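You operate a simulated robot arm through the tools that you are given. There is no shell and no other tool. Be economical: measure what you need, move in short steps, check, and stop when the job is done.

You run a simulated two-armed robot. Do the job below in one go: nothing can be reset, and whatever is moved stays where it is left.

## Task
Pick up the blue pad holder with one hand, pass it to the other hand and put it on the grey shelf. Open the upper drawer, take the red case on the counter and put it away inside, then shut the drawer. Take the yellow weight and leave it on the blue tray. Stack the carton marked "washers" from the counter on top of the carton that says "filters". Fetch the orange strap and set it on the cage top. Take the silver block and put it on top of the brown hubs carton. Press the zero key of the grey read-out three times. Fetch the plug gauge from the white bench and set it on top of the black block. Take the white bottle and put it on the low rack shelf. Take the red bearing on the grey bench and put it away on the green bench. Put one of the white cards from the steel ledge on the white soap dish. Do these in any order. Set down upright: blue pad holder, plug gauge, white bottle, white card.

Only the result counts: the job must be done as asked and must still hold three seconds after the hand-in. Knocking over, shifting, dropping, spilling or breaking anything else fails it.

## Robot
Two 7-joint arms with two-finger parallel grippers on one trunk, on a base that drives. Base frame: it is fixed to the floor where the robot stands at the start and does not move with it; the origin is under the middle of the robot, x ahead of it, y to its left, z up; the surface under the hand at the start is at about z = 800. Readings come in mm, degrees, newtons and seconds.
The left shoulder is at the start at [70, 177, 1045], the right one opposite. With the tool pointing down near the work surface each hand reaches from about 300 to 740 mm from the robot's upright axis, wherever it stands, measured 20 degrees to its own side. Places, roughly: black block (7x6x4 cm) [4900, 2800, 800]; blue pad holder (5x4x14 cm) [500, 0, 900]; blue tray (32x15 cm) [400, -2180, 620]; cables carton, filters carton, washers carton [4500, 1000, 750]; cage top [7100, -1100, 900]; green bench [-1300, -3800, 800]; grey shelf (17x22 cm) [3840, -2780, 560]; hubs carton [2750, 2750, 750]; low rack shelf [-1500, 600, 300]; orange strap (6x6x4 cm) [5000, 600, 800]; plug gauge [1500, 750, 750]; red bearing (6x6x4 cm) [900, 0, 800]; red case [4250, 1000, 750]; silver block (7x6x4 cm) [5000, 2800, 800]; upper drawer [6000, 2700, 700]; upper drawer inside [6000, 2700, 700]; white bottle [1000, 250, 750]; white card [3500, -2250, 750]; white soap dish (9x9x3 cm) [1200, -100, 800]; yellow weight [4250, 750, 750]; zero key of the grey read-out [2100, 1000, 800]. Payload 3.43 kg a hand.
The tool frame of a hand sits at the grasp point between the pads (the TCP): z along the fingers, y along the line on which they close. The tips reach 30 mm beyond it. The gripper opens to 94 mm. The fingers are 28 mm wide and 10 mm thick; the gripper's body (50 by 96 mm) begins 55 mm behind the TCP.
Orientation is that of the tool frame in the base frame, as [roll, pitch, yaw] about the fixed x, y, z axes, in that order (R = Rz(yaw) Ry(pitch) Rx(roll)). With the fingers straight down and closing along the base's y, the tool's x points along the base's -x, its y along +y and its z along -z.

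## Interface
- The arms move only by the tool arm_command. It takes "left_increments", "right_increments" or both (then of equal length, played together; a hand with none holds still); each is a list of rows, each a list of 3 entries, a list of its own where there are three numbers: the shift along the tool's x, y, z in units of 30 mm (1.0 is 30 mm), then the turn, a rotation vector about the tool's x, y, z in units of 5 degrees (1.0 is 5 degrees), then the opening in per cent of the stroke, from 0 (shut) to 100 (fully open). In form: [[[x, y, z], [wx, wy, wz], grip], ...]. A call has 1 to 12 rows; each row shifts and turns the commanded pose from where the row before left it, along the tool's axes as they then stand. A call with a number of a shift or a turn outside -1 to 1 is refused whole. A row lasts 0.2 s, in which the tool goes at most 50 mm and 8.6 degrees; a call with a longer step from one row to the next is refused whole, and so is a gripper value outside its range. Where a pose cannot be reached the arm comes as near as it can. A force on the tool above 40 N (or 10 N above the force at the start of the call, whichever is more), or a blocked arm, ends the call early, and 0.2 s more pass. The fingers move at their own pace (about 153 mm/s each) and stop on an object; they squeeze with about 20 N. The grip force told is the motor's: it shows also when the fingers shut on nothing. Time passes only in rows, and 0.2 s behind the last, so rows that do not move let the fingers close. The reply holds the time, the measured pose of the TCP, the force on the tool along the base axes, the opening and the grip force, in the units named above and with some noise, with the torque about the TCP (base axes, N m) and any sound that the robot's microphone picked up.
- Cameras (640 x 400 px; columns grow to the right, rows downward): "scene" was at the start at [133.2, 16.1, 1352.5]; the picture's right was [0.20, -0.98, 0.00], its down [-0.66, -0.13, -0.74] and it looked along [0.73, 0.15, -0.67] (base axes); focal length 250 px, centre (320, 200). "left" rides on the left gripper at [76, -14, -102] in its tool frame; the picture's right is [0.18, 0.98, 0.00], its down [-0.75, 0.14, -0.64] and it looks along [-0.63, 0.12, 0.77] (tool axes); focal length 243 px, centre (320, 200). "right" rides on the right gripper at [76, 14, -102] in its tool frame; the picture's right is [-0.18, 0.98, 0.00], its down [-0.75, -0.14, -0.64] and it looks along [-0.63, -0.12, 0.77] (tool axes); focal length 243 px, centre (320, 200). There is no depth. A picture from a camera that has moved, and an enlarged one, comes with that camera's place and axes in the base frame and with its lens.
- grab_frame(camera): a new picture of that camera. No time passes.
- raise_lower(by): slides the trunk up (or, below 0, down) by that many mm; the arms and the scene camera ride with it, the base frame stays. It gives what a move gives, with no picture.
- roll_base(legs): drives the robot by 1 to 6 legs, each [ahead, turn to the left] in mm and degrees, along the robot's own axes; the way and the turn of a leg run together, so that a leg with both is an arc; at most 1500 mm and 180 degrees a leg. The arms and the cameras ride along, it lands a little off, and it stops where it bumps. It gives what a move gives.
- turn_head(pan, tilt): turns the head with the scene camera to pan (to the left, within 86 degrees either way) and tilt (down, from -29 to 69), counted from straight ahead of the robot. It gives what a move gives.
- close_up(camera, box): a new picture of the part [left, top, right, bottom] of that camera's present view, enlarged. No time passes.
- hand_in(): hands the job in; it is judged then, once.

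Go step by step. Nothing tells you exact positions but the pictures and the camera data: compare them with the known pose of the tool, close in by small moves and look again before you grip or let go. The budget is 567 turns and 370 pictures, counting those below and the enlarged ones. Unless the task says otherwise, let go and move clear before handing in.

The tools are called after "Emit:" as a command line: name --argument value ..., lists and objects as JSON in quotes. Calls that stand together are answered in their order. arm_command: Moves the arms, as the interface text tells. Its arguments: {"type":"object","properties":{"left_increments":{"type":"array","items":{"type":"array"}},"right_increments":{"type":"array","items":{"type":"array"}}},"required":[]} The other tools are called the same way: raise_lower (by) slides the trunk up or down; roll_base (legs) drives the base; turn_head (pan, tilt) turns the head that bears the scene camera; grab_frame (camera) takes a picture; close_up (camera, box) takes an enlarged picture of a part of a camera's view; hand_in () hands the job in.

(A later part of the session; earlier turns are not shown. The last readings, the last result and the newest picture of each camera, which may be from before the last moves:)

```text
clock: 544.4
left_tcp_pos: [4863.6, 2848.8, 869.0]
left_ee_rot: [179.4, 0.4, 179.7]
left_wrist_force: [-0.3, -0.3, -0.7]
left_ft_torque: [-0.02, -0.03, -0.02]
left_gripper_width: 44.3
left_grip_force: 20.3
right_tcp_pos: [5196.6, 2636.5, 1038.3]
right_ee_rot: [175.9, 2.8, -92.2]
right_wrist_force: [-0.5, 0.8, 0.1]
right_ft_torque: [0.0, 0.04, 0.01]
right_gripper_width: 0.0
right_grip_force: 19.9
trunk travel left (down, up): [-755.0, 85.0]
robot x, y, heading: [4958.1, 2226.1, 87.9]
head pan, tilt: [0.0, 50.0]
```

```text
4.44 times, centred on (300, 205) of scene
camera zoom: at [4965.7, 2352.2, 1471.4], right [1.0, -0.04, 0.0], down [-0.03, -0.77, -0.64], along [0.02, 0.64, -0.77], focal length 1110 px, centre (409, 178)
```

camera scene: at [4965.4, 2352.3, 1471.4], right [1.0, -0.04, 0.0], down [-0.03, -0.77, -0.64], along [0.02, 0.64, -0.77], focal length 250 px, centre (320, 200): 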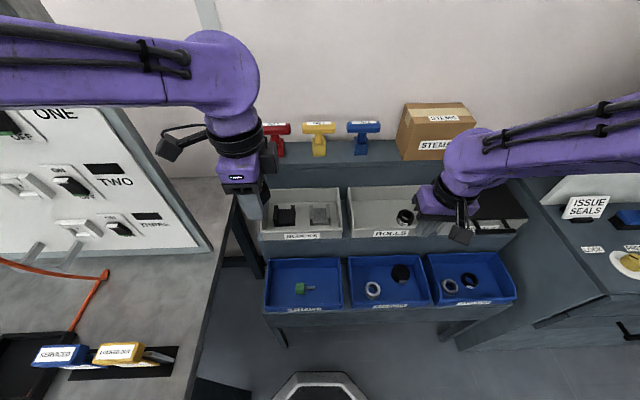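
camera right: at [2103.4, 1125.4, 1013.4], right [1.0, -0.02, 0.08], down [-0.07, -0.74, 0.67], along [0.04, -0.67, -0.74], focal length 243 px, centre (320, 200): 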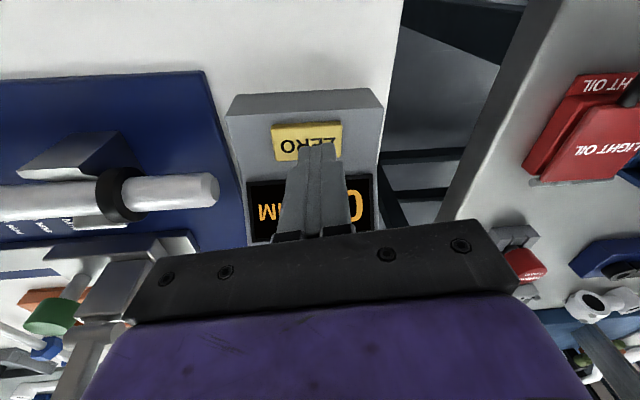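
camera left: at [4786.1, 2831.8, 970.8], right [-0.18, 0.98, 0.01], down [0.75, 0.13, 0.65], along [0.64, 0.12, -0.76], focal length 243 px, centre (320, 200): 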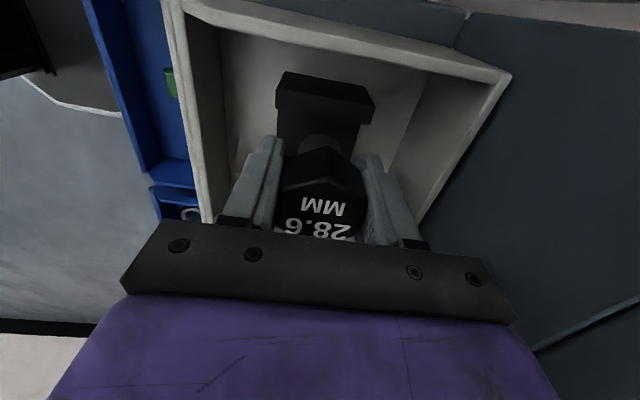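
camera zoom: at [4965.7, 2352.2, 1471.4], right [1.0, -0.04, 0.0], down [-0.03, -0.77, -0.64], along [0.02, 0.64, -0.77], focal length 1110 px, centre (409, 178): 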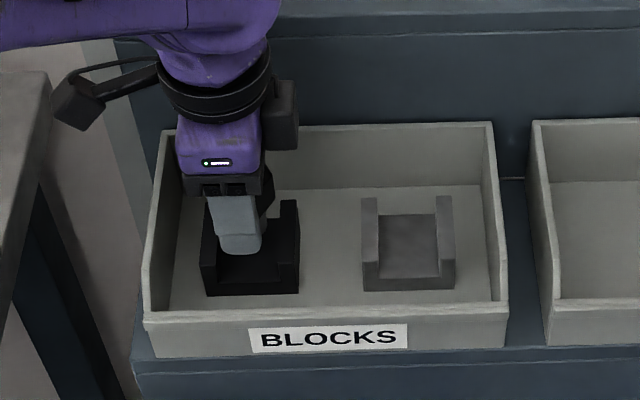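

Emit:
arm_command --left_increments '[[[0, 0, 0.35], [0, 0, 0], 0], [[0, 0, 0.35], [0, 0, 0], 0], [[0, 0, 0], [0, 0, 0], 0]]'

Emit:
close_up --camera "scene" --box '[250, 160, 350, 250]'

```text
clock: 545.2
left_tcp_pos: [4863.8, 2847.6, 848.5]
left_ee_rot: [179.4, 0.5, 179.6]
left_wrist_force: [0.8, -0.5, -1.2]
left_ft_torque: [0.02, 0.01, -0.02]
left_gripper_width: 44.4
left_grip_force: 20.1
right_tcp_pos: [5195.7, 2635.7, 1039.3]
right_ee_rot: [176.1, 2.8, -92.3]
right_wrist_force: [-0.1, -0.1, -0.3]
right_ft_torque: [-0.04, -0.02, -0.01]
right_gripper_width: 0.0
right_grip_force: 19.8
trunk travel left (down, up): [-755.0, 85.0]
robot x, y, heading: [4956.2, 2228.3, 88.1]
head pan, tilt: [0.0, 50.0]
```

```text
4.44 times, centred on (300, 205) of scene
camera zoom: at [4965.6, 2352.2, 1471.4], right [1.0, -0.04, 0.0], down [-0.03, -0.77, -0.64], along [0.02, 0.64, -0.77], focal length 1110 px, centre (409, 178)
```

zoom: 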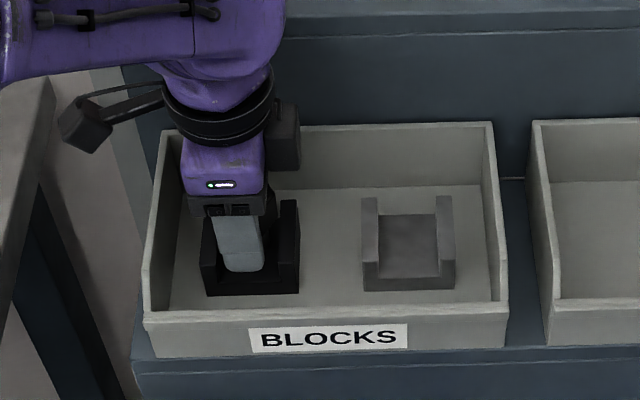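

Emit:
arm_command --left_increments '[[[0, 0, 0.15], [0, 0, 0], 0], [[0, 0, 0.15], [0, 0, 0], 0], [[0, 0, 0], [0, 0, 0], 0]]'

Emit:
arm_command --left_increments '[[[0, 0, 0.1], [0, 0, 0], 0], [[0, 0, 0], [0, 0, 0], 0]]'

```text
clock: 546.0
left_tcp_pos: [4864.5, 2847.5, 841.6]
left_ee_rot: [179.2, 0.4, 179.7]
left_wrist_force: [0.6, 1.6, 13.7]
left_ft_torque: [0.0, -0.12, 0.03]
left_gripper_width: 44.5
left_grip_force: 20.0
right_tcp_pos: [5196.2, 2635.7, 1039.4]
right_ee_rot: [175.9, 3.0, -92.2]
right_wrist_force: [-0.2, -0.1, 1.0]
right_ft_torque: [0.0, 0.01, 0.01]
right_gripper_width: 0.0
right_grip_force: 19.5
trunk travel left (down, up): [-755.0, 85.0]
robot x, y, heading: [4961.2, 2227.2, 87.9]
head pan, tilt: [0.0, 50.0]
```

```text
clock: 546.6
left_tcp_pos: [4863.4, 2848.5, 837.6]
left_ee_rot: [179.3, 0.4, 179.6]
left_wrist_force: [2.3, 3.2, 15.0]
left_ft_torque: [0.02, -0.16, 0.03]
left_gripper_width: 44.5
left_grip_force: 20.1
right_tcp_pos: [5196.0, 2636.3, 1038.6]
right_ee_rot: [176.0, 3.0, -92.2]
right_wrist_force: [-0.5, -0.7, -0.3]
right_ft_torque: [-0.01, -0.02, 0.02]
right_gripper_width: 0.1
right_grip_force: 20.2
trunk travel left (down, up): [-755.0, 85.0]
robot x, y, heading: [4955.8, 2225.2, 88.1]
head pan, tilt: [0.0, 50.0]
```

The gauge is seated in the block. I open a little and lift straight up.

Emit:
arm_command --left_increments '[[[0, 0, -0.05], [0, 0, 0], 50], [[0, 0, 0], [0, 0, 0], 66], [[0, 0, 0], [0, 0, 0], 66], [[0, 0, -0.5], [0, 0, 0], 66], [[0, 0, -0.9], [0, 0, 0], 66], [[0, 0, -0.9], [0, 0, 0], 66], [[0, 0, -0.9], [0, 0, 0], 66], [[0, 0, -0.9], [0, 0, 0], 66]]'

Emit:
grab_frame --camera "left"

Emit:
close_up --camera "scene" --box '[250, 160, 350, 250]'

```text
clock: 548.4
left_tcp_pos: [4864.3, 2844.5, 961.2]
left_ee_rot: [179.4, 0.4, 179.7]
left_wrist_force: [-0.8, 0.4, 0.2]
left_ft_torque: [0.01, 0.01, -0.01]
left_gripper_width: 61.8
left_grip_force: 0.1
right_tcp_pos: [5196.0, 2636.5, 1038.6]
right_ee_rot: [176.0, 2.9, -92.2]
right_wrist_force: [1.0, -0.3, 0.2]
right_ft_torque: [0.02, -0.03, -0.01]
right_gripper_width: 0.0
right_grip_force: 19.8
trunk travel left (down, up): [-755.0, 85.0]
robot x, y, heading: [4960.2, 2225.0, 88.1]
head pan, tilt: [0.0, 50.0]
```

```text
181 pictures are left
camera left: at [4786.8, 2827.7, 1063.1], right [-0.18, 0.98, 0.01], down [0.75, 0.13, 0.65], along [0.64, 0.12, -0.76], focal length 243 px, centre (320, 200)
```

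left: 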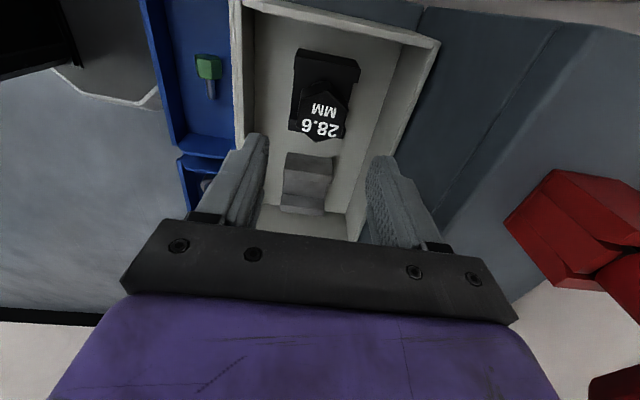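

```text
4.44 times, centred on (300, 205) of scene
camera zoom: at [4965.7, 2351.4, 1471.5], right [1.0, -0.04, 0.0], down [-0.03, -0.77, -0.64], along [0.02, 0.64, -0.77], focal length 1110 px, centre (409, 178)
```

zoom: 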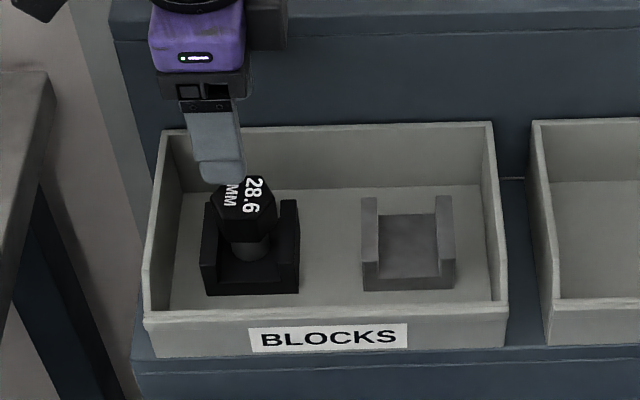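

The gauge stands upright on the black block. I withdraw the left hand and level the right hand for the silver block.

Emit:
arm_command --left_increments '[[[0, 0, -1], [0, 0, 0], 66], [[0, 0, -1], [0, 0, 0], 66], [[0, -1, -0.5], [0, 0, 0], 66], [[0, -1, 0], [0, 0, 0], 66], [[0, -1, 0], [0, 0, 0], 66], [[0, -1, 0], [0, 0, 0], 66], [[0, -1, 0], [0, 0, 0], 66], [[0, -1, 0], [0, 0, -1], 66], [[0, 0, 0], [0, 0, -1], 66], [[0, 0, 0], [0, 0, -1], 66], [[0, 0, 0], [0, 0, -1], 66], [[0, 0, 0], [0, 0, -1], 66]]' --right_increments '[[[0, 0, 0], [0.8, 0.58, 0], 100], [[0, 0, 0], [0, 0, -0.44], 100], [[0, 0, 0], [0, 0, 0], 100], [[0, 0, 0], [0, 0, 0], 100], [[0, 0, 0], [0, 0, 0], 100], [[0, 0, 0], [0, 0, 0], 100], [[0, 0, 0], [0, 0, 0], 100], [[0, 0, 0], [0, 0, 0], 100], [[0, 0, 0], [0, 0, 0], 100], [[0, 0, 0], [0, 0, 0], 100], [[0, 0, 0], [0, 0, 0], 100], [[0, 0, 0], [0, 0, 0], 100]]'

Emit:
arm_command --right_increments '[[[-0.75, 0.85, 0], [0, 0, 0], 100], [[-0.75, 0.85, 0], [0, 0, 0], 100], [[-0.75, 0.85, 0], [0, 0, 0], 100], [[-0.75, 0.85, 0], [0, 0, 0], 100], [[-0.9, 0.8, 0], [0, 0, 0], 100], [[-0.9, 0.8, 0.3], [0, 0, 0], 100], [[-0.9, 0.8, 0.3], [0, 0, 0], 100], [[-0.9, 0.8, 0.4], [0, 0, 0], 100]]' --left_increments '[[[0, 0, 0], [0, 0, -1], 66], [[0, 0, 0], [0, 0, -1], 66], [[0, 0, 0], [0, 0, -1], 66], [[0, 0, 0], [0, 0, -1], 66], [[0, 0, 0], [0, 0, -1], 66], [[0, 0, 0], [0, 0, -1], 66], [[0, 0, 0], [0, 0, -1], 66], [[0, 0, 0], [0, 0, -1], 66]]'

Emit:
grab_frame --camera "right"

Emit:
grab_frame --camera "scene"

```text
clock: 551.0
left_tcp_pos: [4860.8, 2665.0, 1033.8]
left_ee_rot: [179.5, 0.6, -155.1]
left_wrist_force: [0.5, -0.8, 0.6]
left_ft_torque: [0.0, 0.01, -0.05]
left_gripper_width: 62.3
left_grip_force: 0.0
right_tcp_pos: [5195.5, 2638.3, 1037.2]
right_ee_rot: [180.0, 0.1, -89.8]
right_wrist_force: [-0.6, 0.3, -0.6]
right_ft_torque: [-0.01, -0.01, 0.01]
right_gripper_width: 94.1
right_grip_force: 0.1
trunk travel left (down, up): [-755.0, 85.0]
robot x, y, heading: [4960.9, 2221.9, 88.0]
head pan, tilt: [0.0, 50.0]
```

```text
clock: 552.8
left_tcp_pos: [4861.3, 2666.2, 1032.0]
left_ee_rot: [-179.7, 0.5, -115.1]
left_wrist_force: [0.4, 1.0, -0.9]
left_ft_torque: [0.0, -0.02, 0.03]
left_gripper_width: 61.9
left_grip_force: 0.0
right_tcp_pos: [4995.1, 2834.7, 1007.5]
right_ee_rot: [-179.9, -0.2, -89.9]
right_wrist_force: [0.7, 0.5, -0.3]
right_ft_torque: [-0.05, 0.03, 0.02]
right_gripper_width: 93.9
right_grip_force: 0.1
trunk travel left (down, up): [-755.0, 85.0]
robot x, y, heading: [4959.1, 2228.4, 88.0]
head pan, tilt: [0.0, 50.0]
```

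```text
179 pictures are left
camera right: at [4981.2, 2758.8, 1110.3], right [-0.98, 0.18, 0.0], down [0.14, 0.76, 0.64], along [0.12, 0.63, -0.77], focal length 243 px, centre (320, 200)
```

right: 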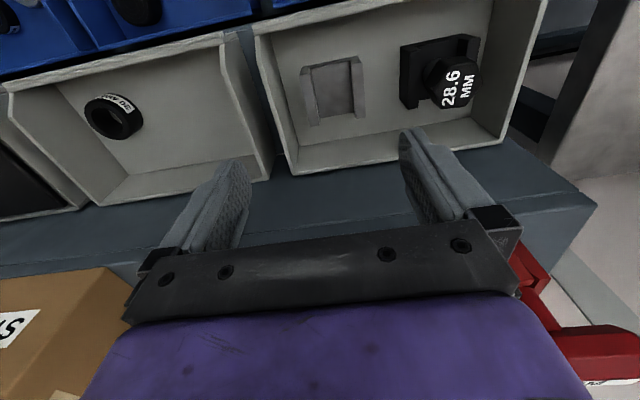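

```text
178 pictures are left
camera scene: at [4964.7, 2354.4, 1471.3], right [1.0, -0.04, 0.0], down [-0.03, -0.77, -0.64], along [0.02, 0.64, -0.77], focal length 250 px, centre (320, 200)
```

scene: 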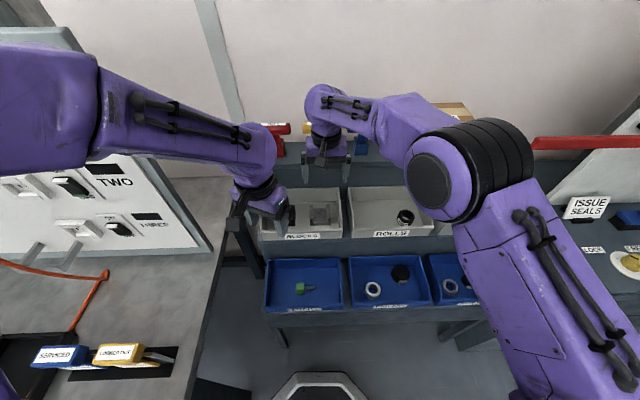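

Emit:
arm_command --right_increments '[[[-0.2, 0.23, 0.9], [0, 0, 0], 100], [[-0.2, 0.23, 0.9], [0, 0, 0], 100], [[0, 0, 0.9], [0, 0, 0], 100], [[0, 0, 0.9], [0, 0, 0], 100], [[0, 0, 0], [0, 0, 0], 100]]'

Emit:
grab_frame --camera "right"

```text
clock: 554.0
left_tcp_pos: [4861.2, 2665.3, 1034.9]
left_ee_rot: [-179.9, 0.7, -115.2]
left_wrist_force: [0.0, -0.6, 0.4]
left_ft_torque: [-0.02, -0.01, -0.03]
left_gripper_width: 62.1
left_grip_force: 0.0
right_tcp_pos: [4984.0, 2846.2, 899.5]
right_ee_rot: [179.9, 0.0, -89.9]
right_wrist_force: [-0.4, -0.3, -0.3]
right_ft_torque: [-0.02, -0.02, -0.02]
right_gripper_width: 93.9
right_grip_force: 0.1
trunk travel left (down, up): [-755.0, 85.0]
robot x, y, heading: [4958.4, 2228.1, 88.0]
head pan, tilt: [0.0, 50.0]
```

```text
177 pictures are left
camera right: at [4969.9, 2769.5, 1001.9], right [-0.98, 0.18, 0.0], down [0.14, 0.75, 0.64], along [0.12, 0.63, -0.77], focal length 243 px, centre (320, 200)
```

right: 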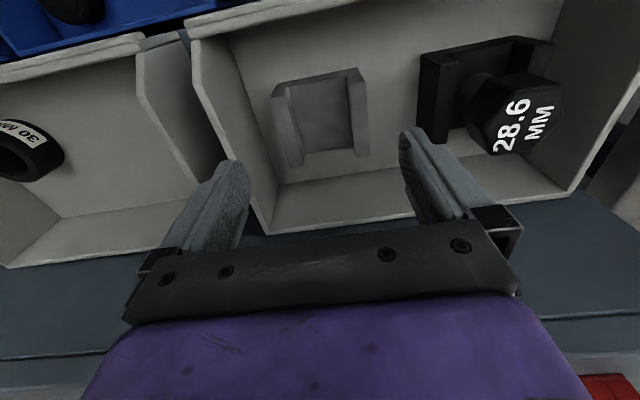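

Emit:
arm_command --right_increments '[[[0, 0.05, 0.8], [0, 0, 0], 93], [[0, 0, 0.8], [0, 0, 0], 93], [[0, 0, 0.7], [0, 0, 0], 93], [[0, 0, 0], [0, 0, 0], 93]]'

Emit:
grab_frame --camera "right"

```text
clock: 555.0
left_tcp_pos: [4862.2, 2664.9, 1034.1]
left_ee_rot: [-179.9, 0.7, -115.2]
left_wrist_force: [0.0, 0.2, -0.4]
left_ft_torque: [0.01, 0.0, -0.04]
left_gripper_width: 62.2
left_grip_force: 0.0
right_tcp_pos: [4983.0, 2845.8, 829.0]
right_ee_rot: [180.0, 0.1, -89.9]
right_wrist_force: [0.0, 0.3, 0.9]
right_ft_torque: [0.02, -0.01, 0.02]
right_gripper_width: 87.3
right_grip_force: 0.1
trunk travel left (down, up): [-755.0, 85.0]
robot x, y, heading: [4960.0, 2223.4, 87.9]
head pan, tilt: [0.0, 50.0]
```

```text
176 pictures are left
camera right: at [4968.6, 2769.3, 930.8], right [-0.98, 0.18, 0.0], down [0.14, 0.75, 0.64], along [0.12, 0.63, -0.77], focal length 243 px, centre (320, 200)
```

right: 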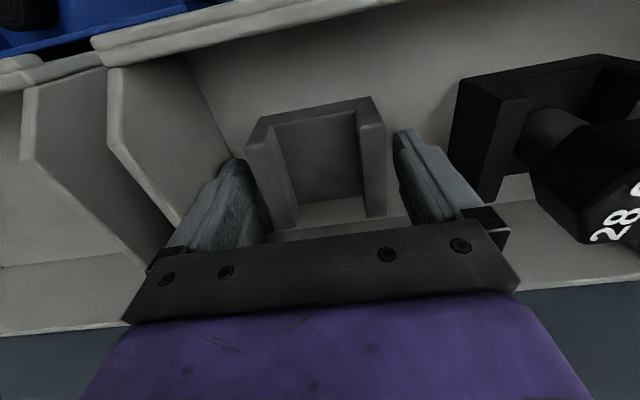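

Emit:
arm_command --right_increments '[[[0.2, 0, 0.1], [0, 0, 0], 90], [[0, 0, 0], [0, 0, 0], 50], [[0, 0, 0], [0, 0, 0], 20], [[0, 0, 0], [0, 0, 0], 0], [[0, 0, 0], [0, 0, 0], 0]]'

Emit:
arm_command --right_increments '[[[0, 0, -0.7], [0, 0, 0], 0], [[0, 0, -1], [0, 0, 0], 0], [[0, 0, -1], [0, 0, 0], 0], [[0, 0, -1], [0, 0, 0], 0], [[0, 0, -1], [0, 0, 0], 0], [[0.3, 0, -1], [0, 0, 0], 0]]'

Emit:
grab_frame --camera "scene"

```text
clock: 556.2
left_tcp_pos: [4861.2, 2665.6, 1034.0]
left_ee_rot: [-179.9, 0.7, -115.4]
left_wrist_force: [0.5, 0.5, -0.9]
left_ft_torque: [0.0, 0.03, -0.03]
left_gripper_width: 61.7
left_grip_force: 0.0
right_tcp_pos: [4982.8, 2841.2, 826.3]
right_ee_rot: [-180.0, 0.0, -90.0]
right_wrist_force: [-0.9, 1.4, 1.9]
right_ft_torque: [-0.05, -0.12, 0.02]
right_gripper_width: 72.5
right_grip_force: 19.9
trunk travel left (down, up): [-755.0, 85.0]
robot x, y, heading: [4960.8, 2224.3, 87.7]
head pan, tilt: [0.0, 50.0]
```

```text
clock: 557.6
left_tcp_pos: [4862.3, 2664.7, 1034.3]
left_ee_rot: [-179.9, 0.7, -115.4]
left_wrist_force: [0.2, 0.3, -0.2]
left_ft_torque: [-0.01, 0.02, 0.02]
left_gripper_width: 62.1
left_grip_force: 0.0
right_tcp_pos: [4980.2, 2829.9, 1000.4]
right_ee_rot: [180.0, 0.1, -89.8]
right_wrist_force: [-0.5, -1.6, -1.2]
right_ft_torque: [0.0, 0.02, 0.01]
right_gripper_width: 72.3
right_grip_force: 20.0
trunk travel left (down, up): [-755.0, 85.0]
robot x, y, heading: [4959.7, 2222.9, 88.0]
head pan, tilt: [0.0, 50.0]
```

```text
175 pictures are left
camera scene: at [4965.3, 2351.2, 1471.5], right [1.0, -0.04, 0.0], down [-0.03, -0.77, -0.64], along [0.02, 0.64, -0.77], focal length 250 px, centre (320, 200)
```

scene: 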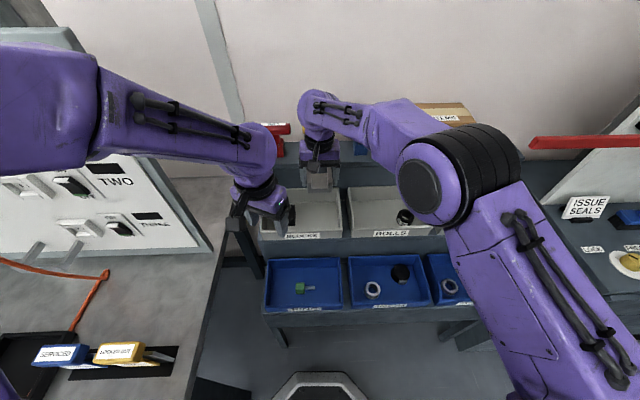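

Silver block held at 72 mm. I back away, turn west and drive to the hubs carton.

Emit:
roll_base --legs '[[-500, 0]]'

Emit:
arm_command --right_increments '[[[0.8, -0.4, -0.3], [0, 0, 0], 0], [[0.8, -0.4, -0.3], [0, 0, 0], 0], [[0.8, -0.4, -0.3], [0, 0, 0], 0], [[0.8, -0.4, -0.3], [0, 0, 0], 0], [[0.8, -0.4, 0], [0, 0, 0], 0], [[0, 0, 0], [0, 0, 0], 0]]' --left_increments '[[[0, 0, -0.9], [0, 0, -0.9], 66], [[0, 0, -0.9], [0, 0, -0.9], 66], [[0, 0, -0.9], [0, 0, -0.9], 66], [[0, 0, 0], [0, 0, -0.9], 66], [[0, 0, 0], [0, 0, -0.9], 66], [[0, 0, 0], [0, 0, -0.5], 66]]'

Emit:
roll_base --legs '[[0, 90], [1500, 0], [450, 0], [0, -85]]'

Emit:
turn_head --pan 0 --tilt 40

Emit:
grab_frame --camera "scene"

```text
clock: 560.6
left_tcp_pos: [4844.2, 2160.7, 1034.2]
left_ee_rot: [-179.9, 0.6, -115.3]
left_wrist_force: [-0.2, -0.5, 0.3]
left_ft_torque: [-0.06, 0.02, -0.01]
left_gripper_width: 62.0
left_grip_force: 0.1
right_tcp_pos: [4962.6, 2325.9, 999.0]
right_ee_rot: [180.0, -0.1, -89.9]
right_wrist_force: [-0.9, -0.9, -2.9]
right_ft_torque: [-0.04, 0.01, -0.02]
right_gripper_width: 72.4
right_grip_force: 20.2
trunk travel left (down, up): [-755.0, 85.0]
robot x, y, heading: [4943.9, 1724.0, 88.0]
head pan, tilt: [0.0, 50.0]
```

```text
clock: 562.0
left_tcp_pos: [4844.9, 2158.5, 1115.2]
left_ee_rot: [-179.6, 0.6, -90.2]
left_wrist_force: [0.6, -0.3, -0.4]
left_ft_torque: [-0.01, -0.04, 0.01]
left_gripper_width: 62.1
left_grip_force: 0.1
right_tcp_pos: [5023.6, 2206.9, 1038.4]
right_ee_rot: [179.9, -0.1, -89.9]
right_wrist_force: [-0.2, -0.5, -1.8]
right_ft_torque: [0.0, -0.02, 0.0]
right_gripper_width: 72.4
right_grip_force: 20.3
trunk travel left (down, up): [-755.0, 85.0]
robot x, y, heading: [4944.5, 1719.6, 88.0]
head pan, tilt: [0.0, 50.0]
```

```text
clock: 579.6
left_tcp_pos: [2828.6, 2187.0, 1115.6]
left_ee_rot: [-179.6, 0.6, -88.4]
left_wrist_force: [-0.4, -0.1, 0.1]
left_ft_torque: [-0.02, -0.01, 0.0]
left_gripper_width: 62.1
left_grip_force: 0.1
right_tcp_pos: [3006.4, 2240.5, 1038.7]
right_ee_rot: [180.0, 0.0, -87.8]
right_wrist_force: [0.3, -0.3, -2.8]
right_ft_torque: [-0.05, 0.01, -0.02]
right_gripper_width: 72.5
right_grip_force: 20.0
trunk travel left (down, up): [-755.0, 85.0]
robot x, y, heading: [2941.8, 1749.7, 89.8]
head pan, tilt: [0.0, 50.0]
```

```text
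clock: 580.3
left_tcp_pos: [2827.6, 2186.8, 1114.2]
left_ee_rot: [-179.6, 0.6, -88.4]
left_wrist_force: [-0.2, -0.7, 0.8]
left_ft_torque: [-0.01, -0.02, 0.0]
left_gripper_width: 62.0
left_grip_force: 0.1
right_tcp_pos: [3005.4, 2240.0, 1039.0]
right_ee_rot: [-179.9, 0.0, -88.0]
right_wrist_force: [1.0, -0.1, -3.6]
right_ft_torque: [-0.01, -0.02, 0.0]
right_gripper_width: 72.2
right_grip_force: 20.1
trunk travel left (down, up): [-755.0, 85.0]
robot x, y, heading: [2940.1, 1748.6, 89.8]
head pan, tilt: [0.0, 40.0]
```

```text
174 pictures are left
camera scene: at [2941.2, 1886.5, 1485.5], right [1.0, 0.0, 0.0], down [0.0, -0.64, -0.77], along [0.0, 0.77, -0.64], focal length 250 px, centre (320, 200)
```

scene: 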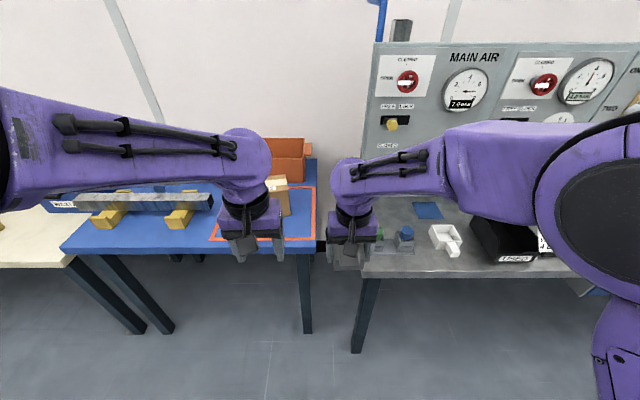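

The brown carton is on the blue table, around (2770, 2690), behind my left hand. I move up, angle toward it and look.

Emit:
roll_base --legs '[[330, 0], [0, 24]]'

Emit:
arm_command --left_increments '[[[0.7, 0.8, 0], [0, 0, 0], 66], [[0.7, 0.8, 0], [0, 0, 0], 66], [[0.7, 0.8, 0], [0, 0, 0], 66], [[0.7, 0.8, 0], [0, 0, 0], 66], [[0.5, 0.8, 0], [0, 0, 0], 66]]'

Emit:
turn_head --pan -5 --tilt 45

Emit:
grab_frame --camera "scene"

Emit:
grab_frame --camera "right"

```text
clock: 583.8
left_tcp_pos: [2653.4, 2437.8, 1114.6]
left_ee_rot: [-179.6, 0.6, -63.5]
left_wrist_force: [-1.4, 0.7, -0.4]
left_ft_torque: [-0.05, 0.0, -0.02]
left_gripper_width: 61.7
left_grip_force: 0.1
right_tcp_pos: [2791.8, 2560.0, 1038.3]
right_ee_rot: [180.0, 0.0, -63.1]
right_wrist_force: [-1.0, -0.4, -3.4]
right_ft_torque: [-0.01, -0.01, -0.01]
right_gripper_width: 72.5
right_grip_force: 20.6
trunk travel left (down, up): [-755.0, 85.0]
robot x, y, heading: [2936.6, 2088.1, 114.8]
head pan, tilt: [0.0, 40.0]
```

```text
clock: 585.0
left_tcp_pos: [2587.5, 2291.2, 1114.7]
left_ee_rot: [-179.5, 0.6, -63.5]
left_wrist_force: [0.3, -1.4, 0.0]
left_ft_torque: [0.03, 0.0, 0.02]
left_gripper_width: 62.1
left_grip_force: 0.1
right_tcp_pos: [2790.1, 2559.2, 1039.7]
right_ee_rot: [-180.0, 0.0, -63.0]
right_wrist_force: [-1.1, -0.3, -2.5]
right_ft_torque: [-0.01, 0.02, 0.02]
right_gripper_width: 72.2
right_grip_force: 20.2
trunk travel left (down, up): [-755.0, 85.0]
robot x, y, heading: [2938.0, 2091.3, 114.7]
head pan, tilt: [0.0, 40.0]
```

```text
clock: 585.7
left_tcp_pos: [2589.1, 2292.7, 1114.8]
left_ee_rot: [-179.7, 0.6, -63.5]
left_wrist_force: [-0.8, -0.4, 0.0]
left_ft_torque: [0.03, 0.02, -0.02]
left_gripper_width: 62.0
left_grip_force: 0.0
right_tcp_pos: [2790.5, 2560.6, 1039.0]
right_ee_rot: [180.0, 0.0, -63.1]
right_wrist_force: [-0.4, -0.1, -3.3]
right_ft_torque: [-0.03, 0.03, -0.01]
right_gripper_width: 72.3
right_grip_force: 20.2
trunk travel left (down, up): [-755.0, 85.0]
robot x, y, heading: [2938.5, 2090.7, 114.8]
head pan, tilt: [-5.0, 45.0]
```

```text
173 pictures are left
camera scene: at [2889.8, 2211.4, 1478.3], right [0.94, 0.34, 0.0], down [0.24, -0.67, -0.71], along [-0.24, 0.67, -0.71], focal length 250 px, centre (320, 200)
```

scene: 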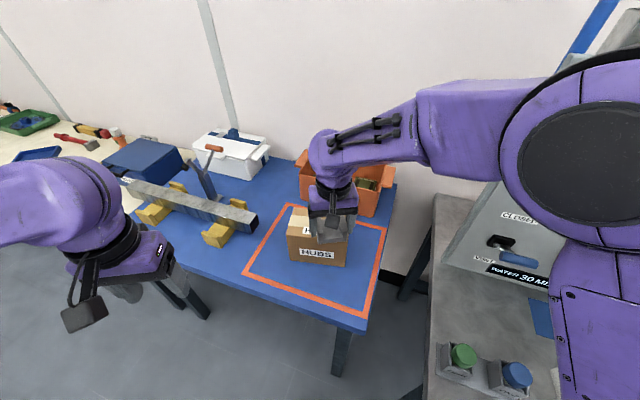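

```text
172 pictures are left
camera right: at [2813.4, 2485.7, 1141.7], right [-0.96, -0.28, 0.0], down [-0.21, 0.74, 0.64], along [-0.18, 0.62, -0.77], focal length 243 px, centre (320, 200)
```

right: 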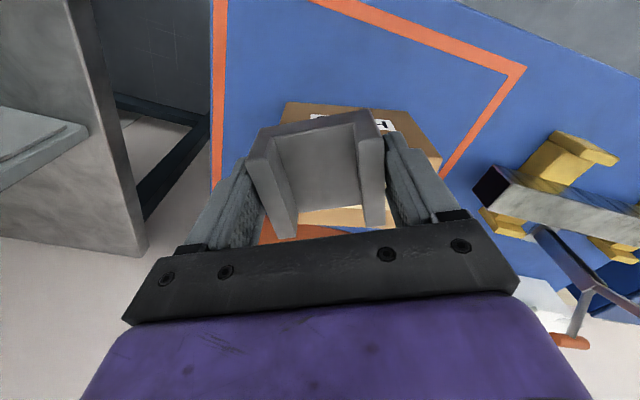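

The HUBS carton (about 166×110 mm, top z ≈ 920) is centred near (2735, 2643). I move the block over its middle, aligned with it.

Emit:
arm_command --right_increments '[[[-0.83, 0.1, 0], [0, 0, 0], 0], [[-0.83, 0.1, 0], [0, 0, 0], 0], [[-0.83, 0.1, 0], [0, 0, 0], 0], [[-0.81, 0.1, 0], [0, 0, 0], 0], [[0, 0, 0], [0, 0, 0.8], 0], [[0, 0, 0], [0, 0, 0.8], 0], [[0, 0, 0], [0, 0, 0.8], 0], [[0, 0, 0], [0, 0, 0.8], 0]]'

Emit:
grab_frame --camera "right"

Emit:
close_up --camera "scene" --box '[240, 140, 400, 280]'

```text
clock: 587.5
left_tcp_pos: [2589.5, 2291.5, 1114.9]
left_ee_rot: [-179.6, 0.6, -63.4]
left_wrist_force: [-0.1, 0.4, -0.1]
left_ft_torque: [-0.01, -0.02, 0.02]
left_gripper_width: 62.0
left_grip_force: 0.1
right_tcp_pos: [2736.8, 2643.6, 1040.2]
right_ee_rot: [179.9, 0.1, -79.2]
right_wrist_force: [-0.5, -0.4, -2.0]
right_ft_torque: [0.01, 0.0, 0.02]
right_gripper_width: 72.4
right_grip_force: 20.5
trunk travel left (down, up): [-755.0, 85.0]
robot x, y, heading: [2938.2, 2088.7, 114.9]
head pan, tilt: [-5.0, 45.0]
```

```text
171 pictures are left
camera right: at [2737.4, 2565.6, 1142.9], right [-1.0, 0.0, 0.0], down [0.0, 0.77, 0.64], along [0.0, 0.64, -0.77], focal length 243 px, centre (320, 200)
```

right: 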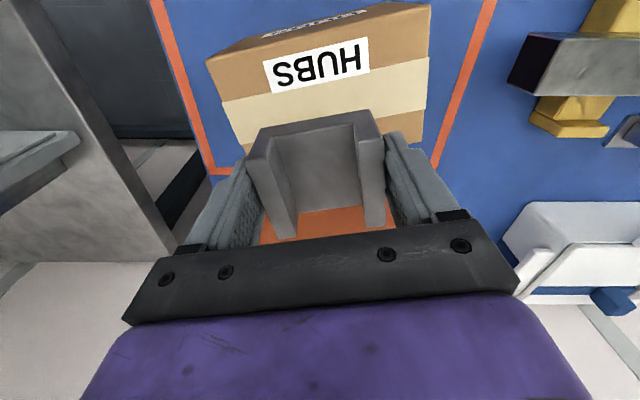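

```text
2.86 times, centred on (320, 210) of scene
camera zoom: at [2890.2, 2211.1, 1478.4], right [0.94, 0.34, 0.0], down [0.24, -0.67, -0.71], along [-0.24, 0.67, -0.71], focal length 714 px, centre (320, 171)
```

zoom: 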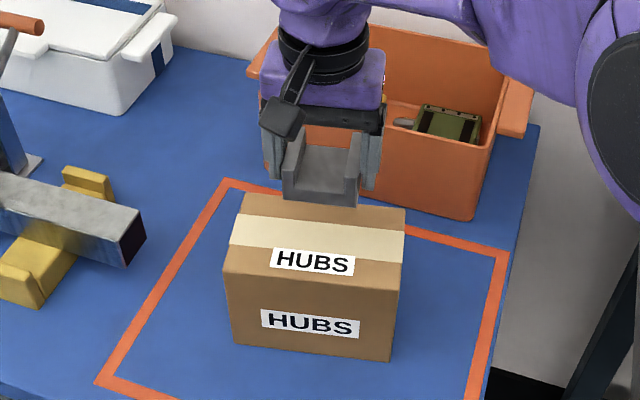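

Top z ≈ 930 and I'm centred within a few mm. I lower the block.

Emit:
arm_command --right_increments '[[[0.1, 0, 0.9], [0, 0, 0], 0], [[0.1, 0, 0.9], [0, 0, 0], 0], [[0, 0, 0.1], [0, 0, 0], 0], [[0, 0, 0], [0, 0, 0], 0]]'

Emit:
arm_command --right_increments '[[[0, 0, 0.15], [0, 0, 0], 0], [[0, 0, 0], [0, 0, 0], 0]]'

```text
clock: 588.5
left_tcp_pos: [2590.0, 2293.3, 1115.0]
left_ee_rot: [-179.6, 0.7, -63.5]
left_wrist_force: [-0.5, -0.5, 0.4]
left_ft_torque: [0.01, 0.02, 0.02]
left_gripper_width: 61.8
left_grip_force: 0.0
right_tcp_pos: [2735.7, 2638.6, 982.7]
right_ee_rot: [-180.0, 0.0, -79.1]
right_wrist_force: [0.3, 0.9, -2.9]
right_ft_torque: [-0.01, 0.01, -0.01]
right_gripper_width: 72.4
right_grip_force: 20.4
trunk travel left (down, up): [-755.0, 85.0]
robot x, y, heading: [2937.8, 2086.7, 115.1]
head pan, tilt: [-5.0, 45.0]
```

```text
clock: 589.1
left_tcp_pos: [2589.7, 2292.6, 1114.5]
left_ee_rot: [-179.6, 0.5, -63.6]
left_wrist_force: [-0.4, -0.1, -0.3]
left_ft_torque: [0.02, 0.0, 0.02]
left_gripper_width: 62.0
left_grip_force: 0.1
right_tcp_pos: [2736.9, 2638.8, 977.1]
right_ee_rot: [-179.9, 0.0, -79.1]
right_wrist_force: [-0.4, -0.4, -2.3]
right_ft_torque: [-0.02, 0.01, 0.02]
right_gripper_width: 72.1
right_grip_force: 20.2
trunk travel left (down, up): [-755.0, 85.0]
robot x, y, heading: [2939.1, 2090.3, 114.8]
head pan, tilt: [-5.0, 45.0]
```

Emit:
arm_command --right_increments '[[[0, 0, 0.15], [0, 0, 0], 0], [[0, 0, 0], [0, 0, 0], 0]]'

Emit:
close_up --camera "scene" --box '[260, 160, 380, 270]'

```text
clock: 589.7
left_tcp_pos: [2588.8, 2293.2, 1115.7]
left_ee_rot: [-179.6, 0.6, -63.4]
left_wrist_force: [-0.5, 0.5, 0.8]
left_ft_torque: [-0.02, 0.0, 0.02]
left_gripper_width: 62.0
left_grip_force: 0.1
right_tcp_pos: [2736.5, 2637.2, 973.5]
right_ee_rot: [180.0, 0.0, -79.1]
right_wrist_force: [-0.3, -0.1, -2.4]
right_ft_torque: [-0.02, 0.02, 0.01]
right_gripper_width: 72.3
right_grip_force: 20.0
trunk travel left (down, up): [-755.0, 85.0]
robot x, y, heading: [2940.5, 2088.5, 114.8]
head pan, tilt: [-5.0, 45.0]
```

```text
3.64 times, centred on (320, 215) of scene
camera zoom: at [2890.0, 2211.5, 1478.3], right [0.94, 0.34, 0.0], down [0.24, -0.67, -0.71], along [-0.24, 0.67, -0.71], focal length 908 px, centre (320, 146)
```

zoom: 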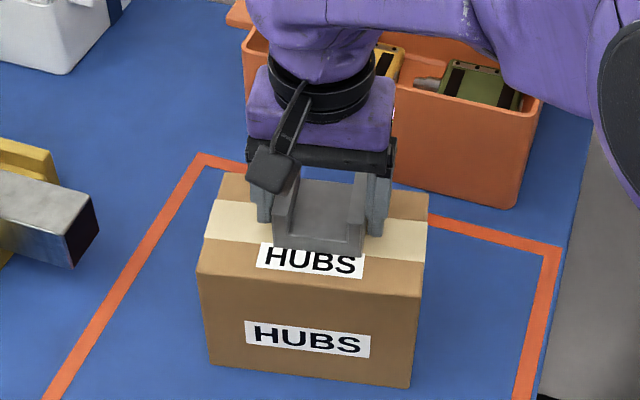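

Very close. I continue in 3 mm steps until contact.

Emit:
arm_command --right_increments '[[[0, 0, 0.12], [0, 0, 0], 0], [[0, 0, 0], [0, 0, 0], 0]]'

Emit:
arm_command --right_increments '[[[0, 0, 0.1], [0, 0, 0], 0], [[0, 0, 0], [0, 0, 0], 0]]'

```text
clock: 590.3
left_tcp_pos: [2590.2, 2291.1, 1115.8]
left_ee_rot: [-179.6, 0.7, -63.5]
left_wrist_force: [-0.1, -0.6, 0.1]
left_ft_torque: [0.02, 0.04, 0.01]
left_gripper_width: 62.2
left_grip_force: 0.1
right_tcp_pos: [2737.3, 2636.8, 972.1]
right_ee_rot: [179.9, 0.2, -79.2]
right_wrist_force: [-0.6, 3.6, 14.5]
right_ft_torque: [0.02, 0.05, -0.04]
right_gripper_width: 72.6
right_grip_force: 19.1
trunk travel left (down, up): [-755.0, 85.0]
robot x, y, heading: [2937.4, 2090.1, 114.8]
head pan, tilt: [-5.0, 45.0]
```

```text
clock: 590.9
left_tcp_pos: [2591.2, 2291.4, 1115.8]
left_ee_rot: [-179.6, 0.6, -63.5]
left_wrist_force: [-0.3, -0.3, 0.2]
left_ft_torque: [0.01, 0.04, 0.02]
left_gripper_width: 62.0
left_grip_force: 0.0
right_tcp_pos: [2737.6, 2635.0, 966.1]
right_ee_rot: [180.0, 0.1, -79.1]
right_wrist_force: [-2.0, 2.4, 14.7]
right_ft_torque: [0.03, 0.0, -0.02]
right_gripper_width: 72.5
right_grip_force: 20.7
trunk travel left (down, up): [-755.0, 85.0]
robot x, y, heading: [2938.1, 2090.0, 114.7]
head pan, tilt: [-5.0, 45.0]
```

Seated on the carton. I release and lift away.

Emit:
arm_command --right_increments '[[[0, 0, -0.1], [0, 0, 0], 0], [[0, 0, 0], [0, 0, 0], 100], [[0, 0, 0], [0, 0, 0], 100], [[0, 0, -0.6], [0, 0, 0], 100], [[0, 0, -1], [0, 0, 0], 100], [[0, 0, -1], [0, 0, 0], 100], [[0, 0, -1], [0, 0, 0], 100]]'

Emit:
close_up --camera "scene" --box '[240, 140, 400, 280]'

```text
clock: 592.5
left_tcp_pos: [2589.9, 2292.1, 1115.4]
left_ee_rot: [-179.5, 0.6, -63.4]
left_wrist_force: [-0.1, -1.1, 0.3]
left_ft_torque: [-0.02, 0.0, -0.01]
left_gripper_width: 62.0
left_grip_force: 0.0
right_tcp_pos: [2736.0, 2635.1, 1078.5]
right_ee_rot: [179.9, 0.0, -79.1]
right_wrist_force: [-0.5, 0.6, 1.1]
right_ft_torque: [-0.03, -0.02, 0.01]
right_gripper_width: 93.9
right_grip_force: 0.1
trunk travel left (down, up): [-755.0, 85.0]
robot x, y, heading: [2937.7, 2088.4, 114.8]
head pan, tilt: [-5.0, 45.0]
```

```text
2.86 times, centred on (320, 210) of scene
camera zoom: at [2890.4, 2210.3, 1478.4], right [0.94, 0.34, 0.0], down [0.24, -0.67, -0.71], along [-0.24, 0.67, -0.71], focal length 714 px, centre (320, 171)
```

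zoom: 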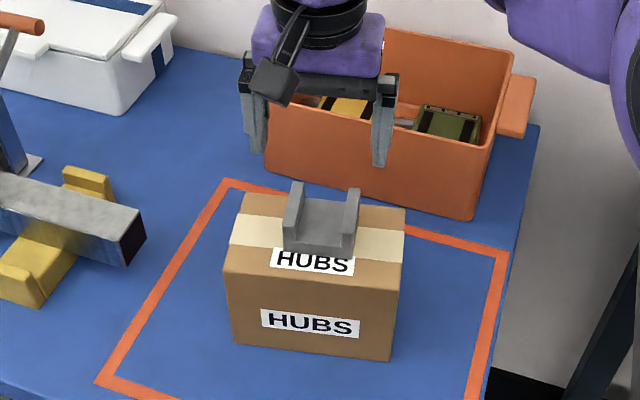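

Silver block is on the HUBS carton. Next the counter with the cartons, case and weight: I drive to its north side.

Emit:
arm_command --right_increments '[[[0.8, -0.3, 0], [0, 0, 0], 100], [[0.8, -0.3, 0], [0, 0, 0], 100], [[0.8, -0.3, 0], [0, 0, -0.8], 100], [[0.8, -0.3, 0], [0, 0, -0.8], 100], [[0, 0, 0], [0, 0, -0.8], 100], [[0, 0, 0], [0, 0, -0.8], 100]]'

Emit:
roll_base --legs '[[-350, 0], [0, -120], [1220, 0], [0, -85]]'

Emit:
turn_head --pan 0 --tilt 42

Emit:
grab_frame --camera "scene"

```text
clock: 593.9
left_tcp_pos: [2590.1, 2293.8, 1113.8]
left_ee_rot: [-179.5, 0.6, -63.5]
left_wrist_force: [0.3, 0.6, -0.6]
left_ft_torque: [0.02, -0.01, 0.03]
left_gripper_width: 62.0
left_grip_force: 0.0
right_tcp_pos: [2791.7, 2549.9, 1076.5]
right_ee_rot: [179.9, 0.1, -63.2]
right_wrist_force: [0.2, 0.2, 1.0]
right_ft_torque: [0.02, -0.02, 0.01]
right_gripper_width: 94.0
right_grip_force: 0.1
trunk travel left (down, up): [-755.0, 85.0]
robot x, y, heading: [2933.9, 2087.7, 114.8]
head pan, tilt: [-5.0, 45.0]
```

```text
clock: 610.3
left_tcp_pos: [4542.2, 1400.1, 1116.0]
left_ee_rot: [-179.7, 0.6, 96.0]
left_wrist_force: [0.2, 0.2, -0.5]
left_ft_torque: [0.01, 0.01, 0.0]
left_gripper_width: 61.9
left_grip_force: 0.0
right_tcp_pos: [4261.6, 1230.2, 1075.7]
right_ee_rot: [-180.0, 0.0, 96.5]
right_wrist_force: [0.5, -0.8, 0.4]
right_ft_torque: [-0.03, 0.03, 0.01]
right_gripper_width: 94.1
right_grip_force: 0.0
trunk travel left (down, up): [-755.0, 85.0]
robot x, y, heading: [4286.5, 1713.0, -85.6]
head pan, tilt: [-5.0, 45.0]
```

```text
clock: 611.0
left_tcp_pos: [4541.8, 1400.3, 1115.3]
left_ee_rot: [-179.7, 0.6, 96.0]
left_wrist_force: [-0.2, 0.0, -0.3]
left_ft_torque: [-0.05, 0.0, -0.04]
left_gripper_width: 61.8
left_grip_force: 0.0
right_tcp_pos: [4261.3, 1230.6, 1078.2]
right_ee_rot: [-180.0, 0.0, 96.4]
right_wrist_force: [-0.1, 0.2, -1.0]
right_ft_torque: [0.01, 0.04, 0.03]
right_gripper_width: 94.1
right_grip_force: 0.1
trunk travel left (down, up): [-755.0, 85.0]
robot x, y, heading: [4287.4, 1714.9, -85.8]
head pan, tilt: [0.0, 42.0]
```

```text
167 pictures are left
camera scene: at [4297.0, 1578.7, 1482.7], right [-1.0, -0.07, 0.0], down [-0.05, 0.67, -0.74], along [0.06, -0.74, -0.67], focal length 250 px, centre (320, 200)
```

scene: 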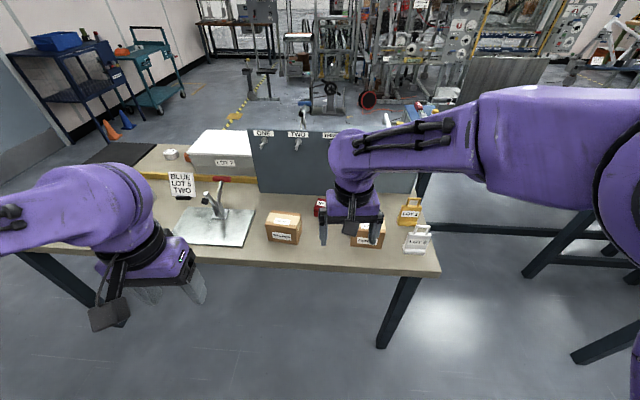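

Emit:
close_up --camera "scene" --box '[250, 180, 450, 290]'

Emit:
grab_frame --camera "right"

```text
3.20 times, centred on (350, 235) of scene
camera zoom: at [4297.0, 1578.7, 1482.7], right [-1.0, -0.07, 0.0], down [-0.05, 0.67, -0.74], along [0.06, -0.74, -0.67], focal length 799 px, centre (224, 88)
```

zoom: 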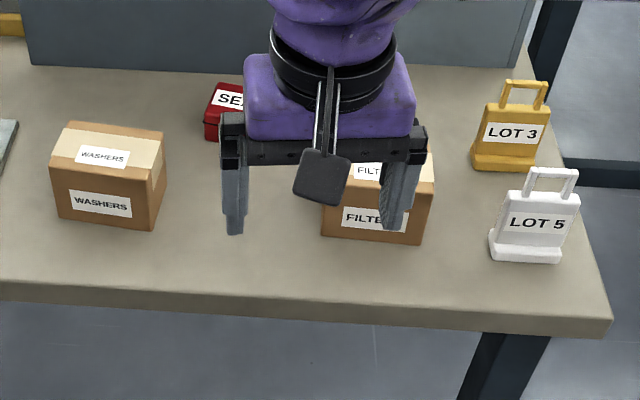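

```text
165 pictures are left
camera right: at [4267.7, 1307.0, 1179.2], right [1.0, -0.07, 0.0], down [-0.06, -0.76, 0.64], along [-0.05, -0.64, -0.77], focal length 243 px, centre (320, 200)
```

right: 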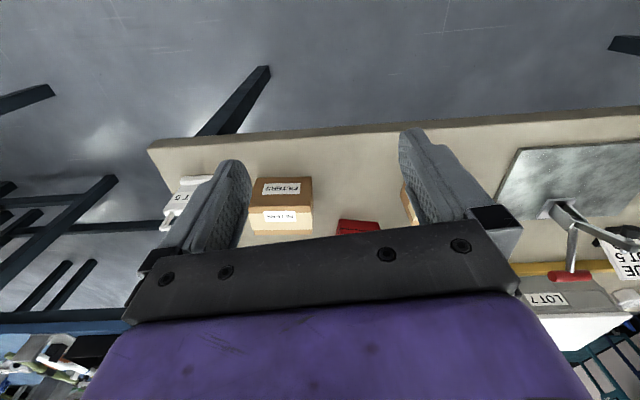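

WASHERS (left), FILTERS (right), a red case behind, and yellow/white LOT pieces. I move closer and get my hand out of the view.

Emit:
arm_command --right_increments '[[[0.8, -0.8, -0.2], [0, 0, 0], 100], [[0.8, -0.8, -0.2], [0, 0, 0], 100], [[0.8, -0.8, -0.2], [0, 0, 0], 100], [[0.8, -0.8, -0.2], [0, 0, 0], 100], [[0.5, -0.8, 0], [0, 0, 0], 100], [[0, -0.8, 0], [0, 0, 0], 100], [[0, -0.8, 0], [0, 0, 0], 100]]'

Emit:
roll_base --legs '[[250, -4.4]]'

Emit:
turn_head --pan 0 --tilt 52

Emit:
grab_frame --camera "scene"

Emit:
close_up --camera "scene" --box '[200, 100, 440, 270]'

```text
clock: 612.5
left_tcp_pos: [4539.4, 1400.3, 1115.7]
left_ee_rot: [-179.6, 0.6, 96.1]
left_wrist_force: [0.0, 0.0, 0.2]
left_ft_torque: [-0.01, -0.03, -0.02]
left_gripper_width: 61.9
left_grip_force: 0.0
right_tcp_pos: [4080.2, 1323.3, 1099.4]
right_ee_rot: [180.0, 0.1, 96.4]
right_wrist_force: [-0.9, 0.1, 0.1]
right_ft_torque: [0.01, -0.02, -0.01]
right_gripper_width: 93.9
right_grip_force: 0.1
trunk travel left (down, up): [-755.0, 85.0]
robot x, y, heading: [4286.8, 1710.6, -85.6]
head pan, tilt: [0.0, 42.0]
```

```text
clock: 614.3
left_tcp_pos: [4525.1, 1142.4, 1115.0]
left_ee_rot: [-179.6, 0.6, 91.6]
left_wrist_force: [-0.2, -0.3, 0.9]
left_ft_torque: [-0.02, 0.02, 0.03]
left_gripper_width: 61.9
left_grip_force: 0.2
right_tcp_pos: [4062.5, 1099.2, 1100.8]
right_ee_rot: [180.0, 0.1, 92.0]
right_wrist_force: [-0.1, -0.5, 0.0]
right_ft_torque: [0.03, 0.0, 0.03]
right_gripper_width: 94.0
right_grip_force: 0.1
trunk travel left (down, up): [-755.0, 85.0]
robot x, y, heading: [4293.8, 1470.2, -89.9]
head pan, tilt: [0.0, 42.0]
```

```text
clock: 615.0
left_tcp_pos: [4525.9, 1140.9, 1116.3]
left_ee_rot: [-179.6, 0.6, 91.7]
left_wrist_force: [-0.2, -0.2, 0.5]
left_ft_torque: [0.01, 0.02, -0.02]
left_gripper_width: 61.9
left_grip_force: 0.1
right_tcp_pos: [4062.4, 1098.0, 1100.1]
right_ee_rot: [-180.0, 0.0, 92.0]
right_wrist_force: [-0.8, -0.4, -0.5]
right_ft_torque: [0.03, 0.01, 0.01]
right_gripper_width: 94.0
right_grip_force: 0.1
trunk travel left (down, up): [-755.0, 85.0]
robot x, y, heading: [4296.8, 1470.5, -90.3]
head pan, tilt: [0.0, 52.0]
```

```text
164 pictures are left
camera scene: at [4295.6, 1345.5, 1468.7], right [-1.0, 0.0, 0.0], down [0.0, 0.79, -0.62], along [0.0, -0.62, -0.79], focal length 250 px, centre (320, 200)
```

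scene: 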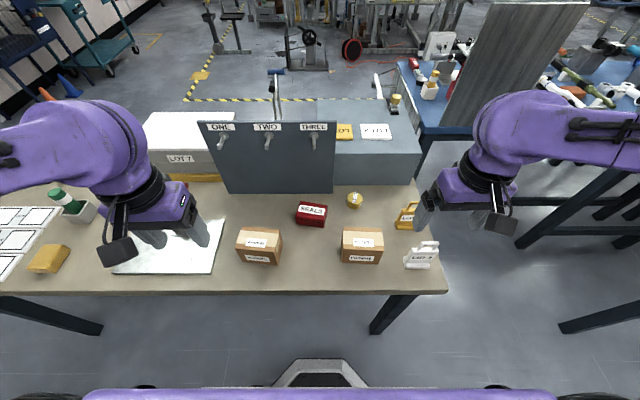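

```text
2.35 times, centred on (320, 185) of scene
camera zoom: at [4295.6, 1345.5, 1468.7], right [-1.0, 0.0, 0.0], down [0.0, 0.79, -0.62], along [0.0, -0.62, -0.79], focal length 588 px, centre (320, 235)
```

zoom: 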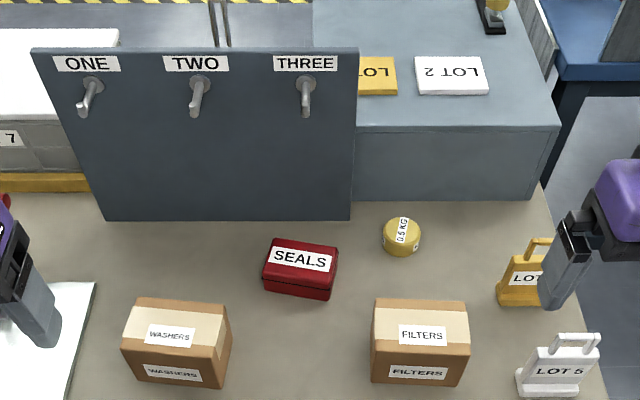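

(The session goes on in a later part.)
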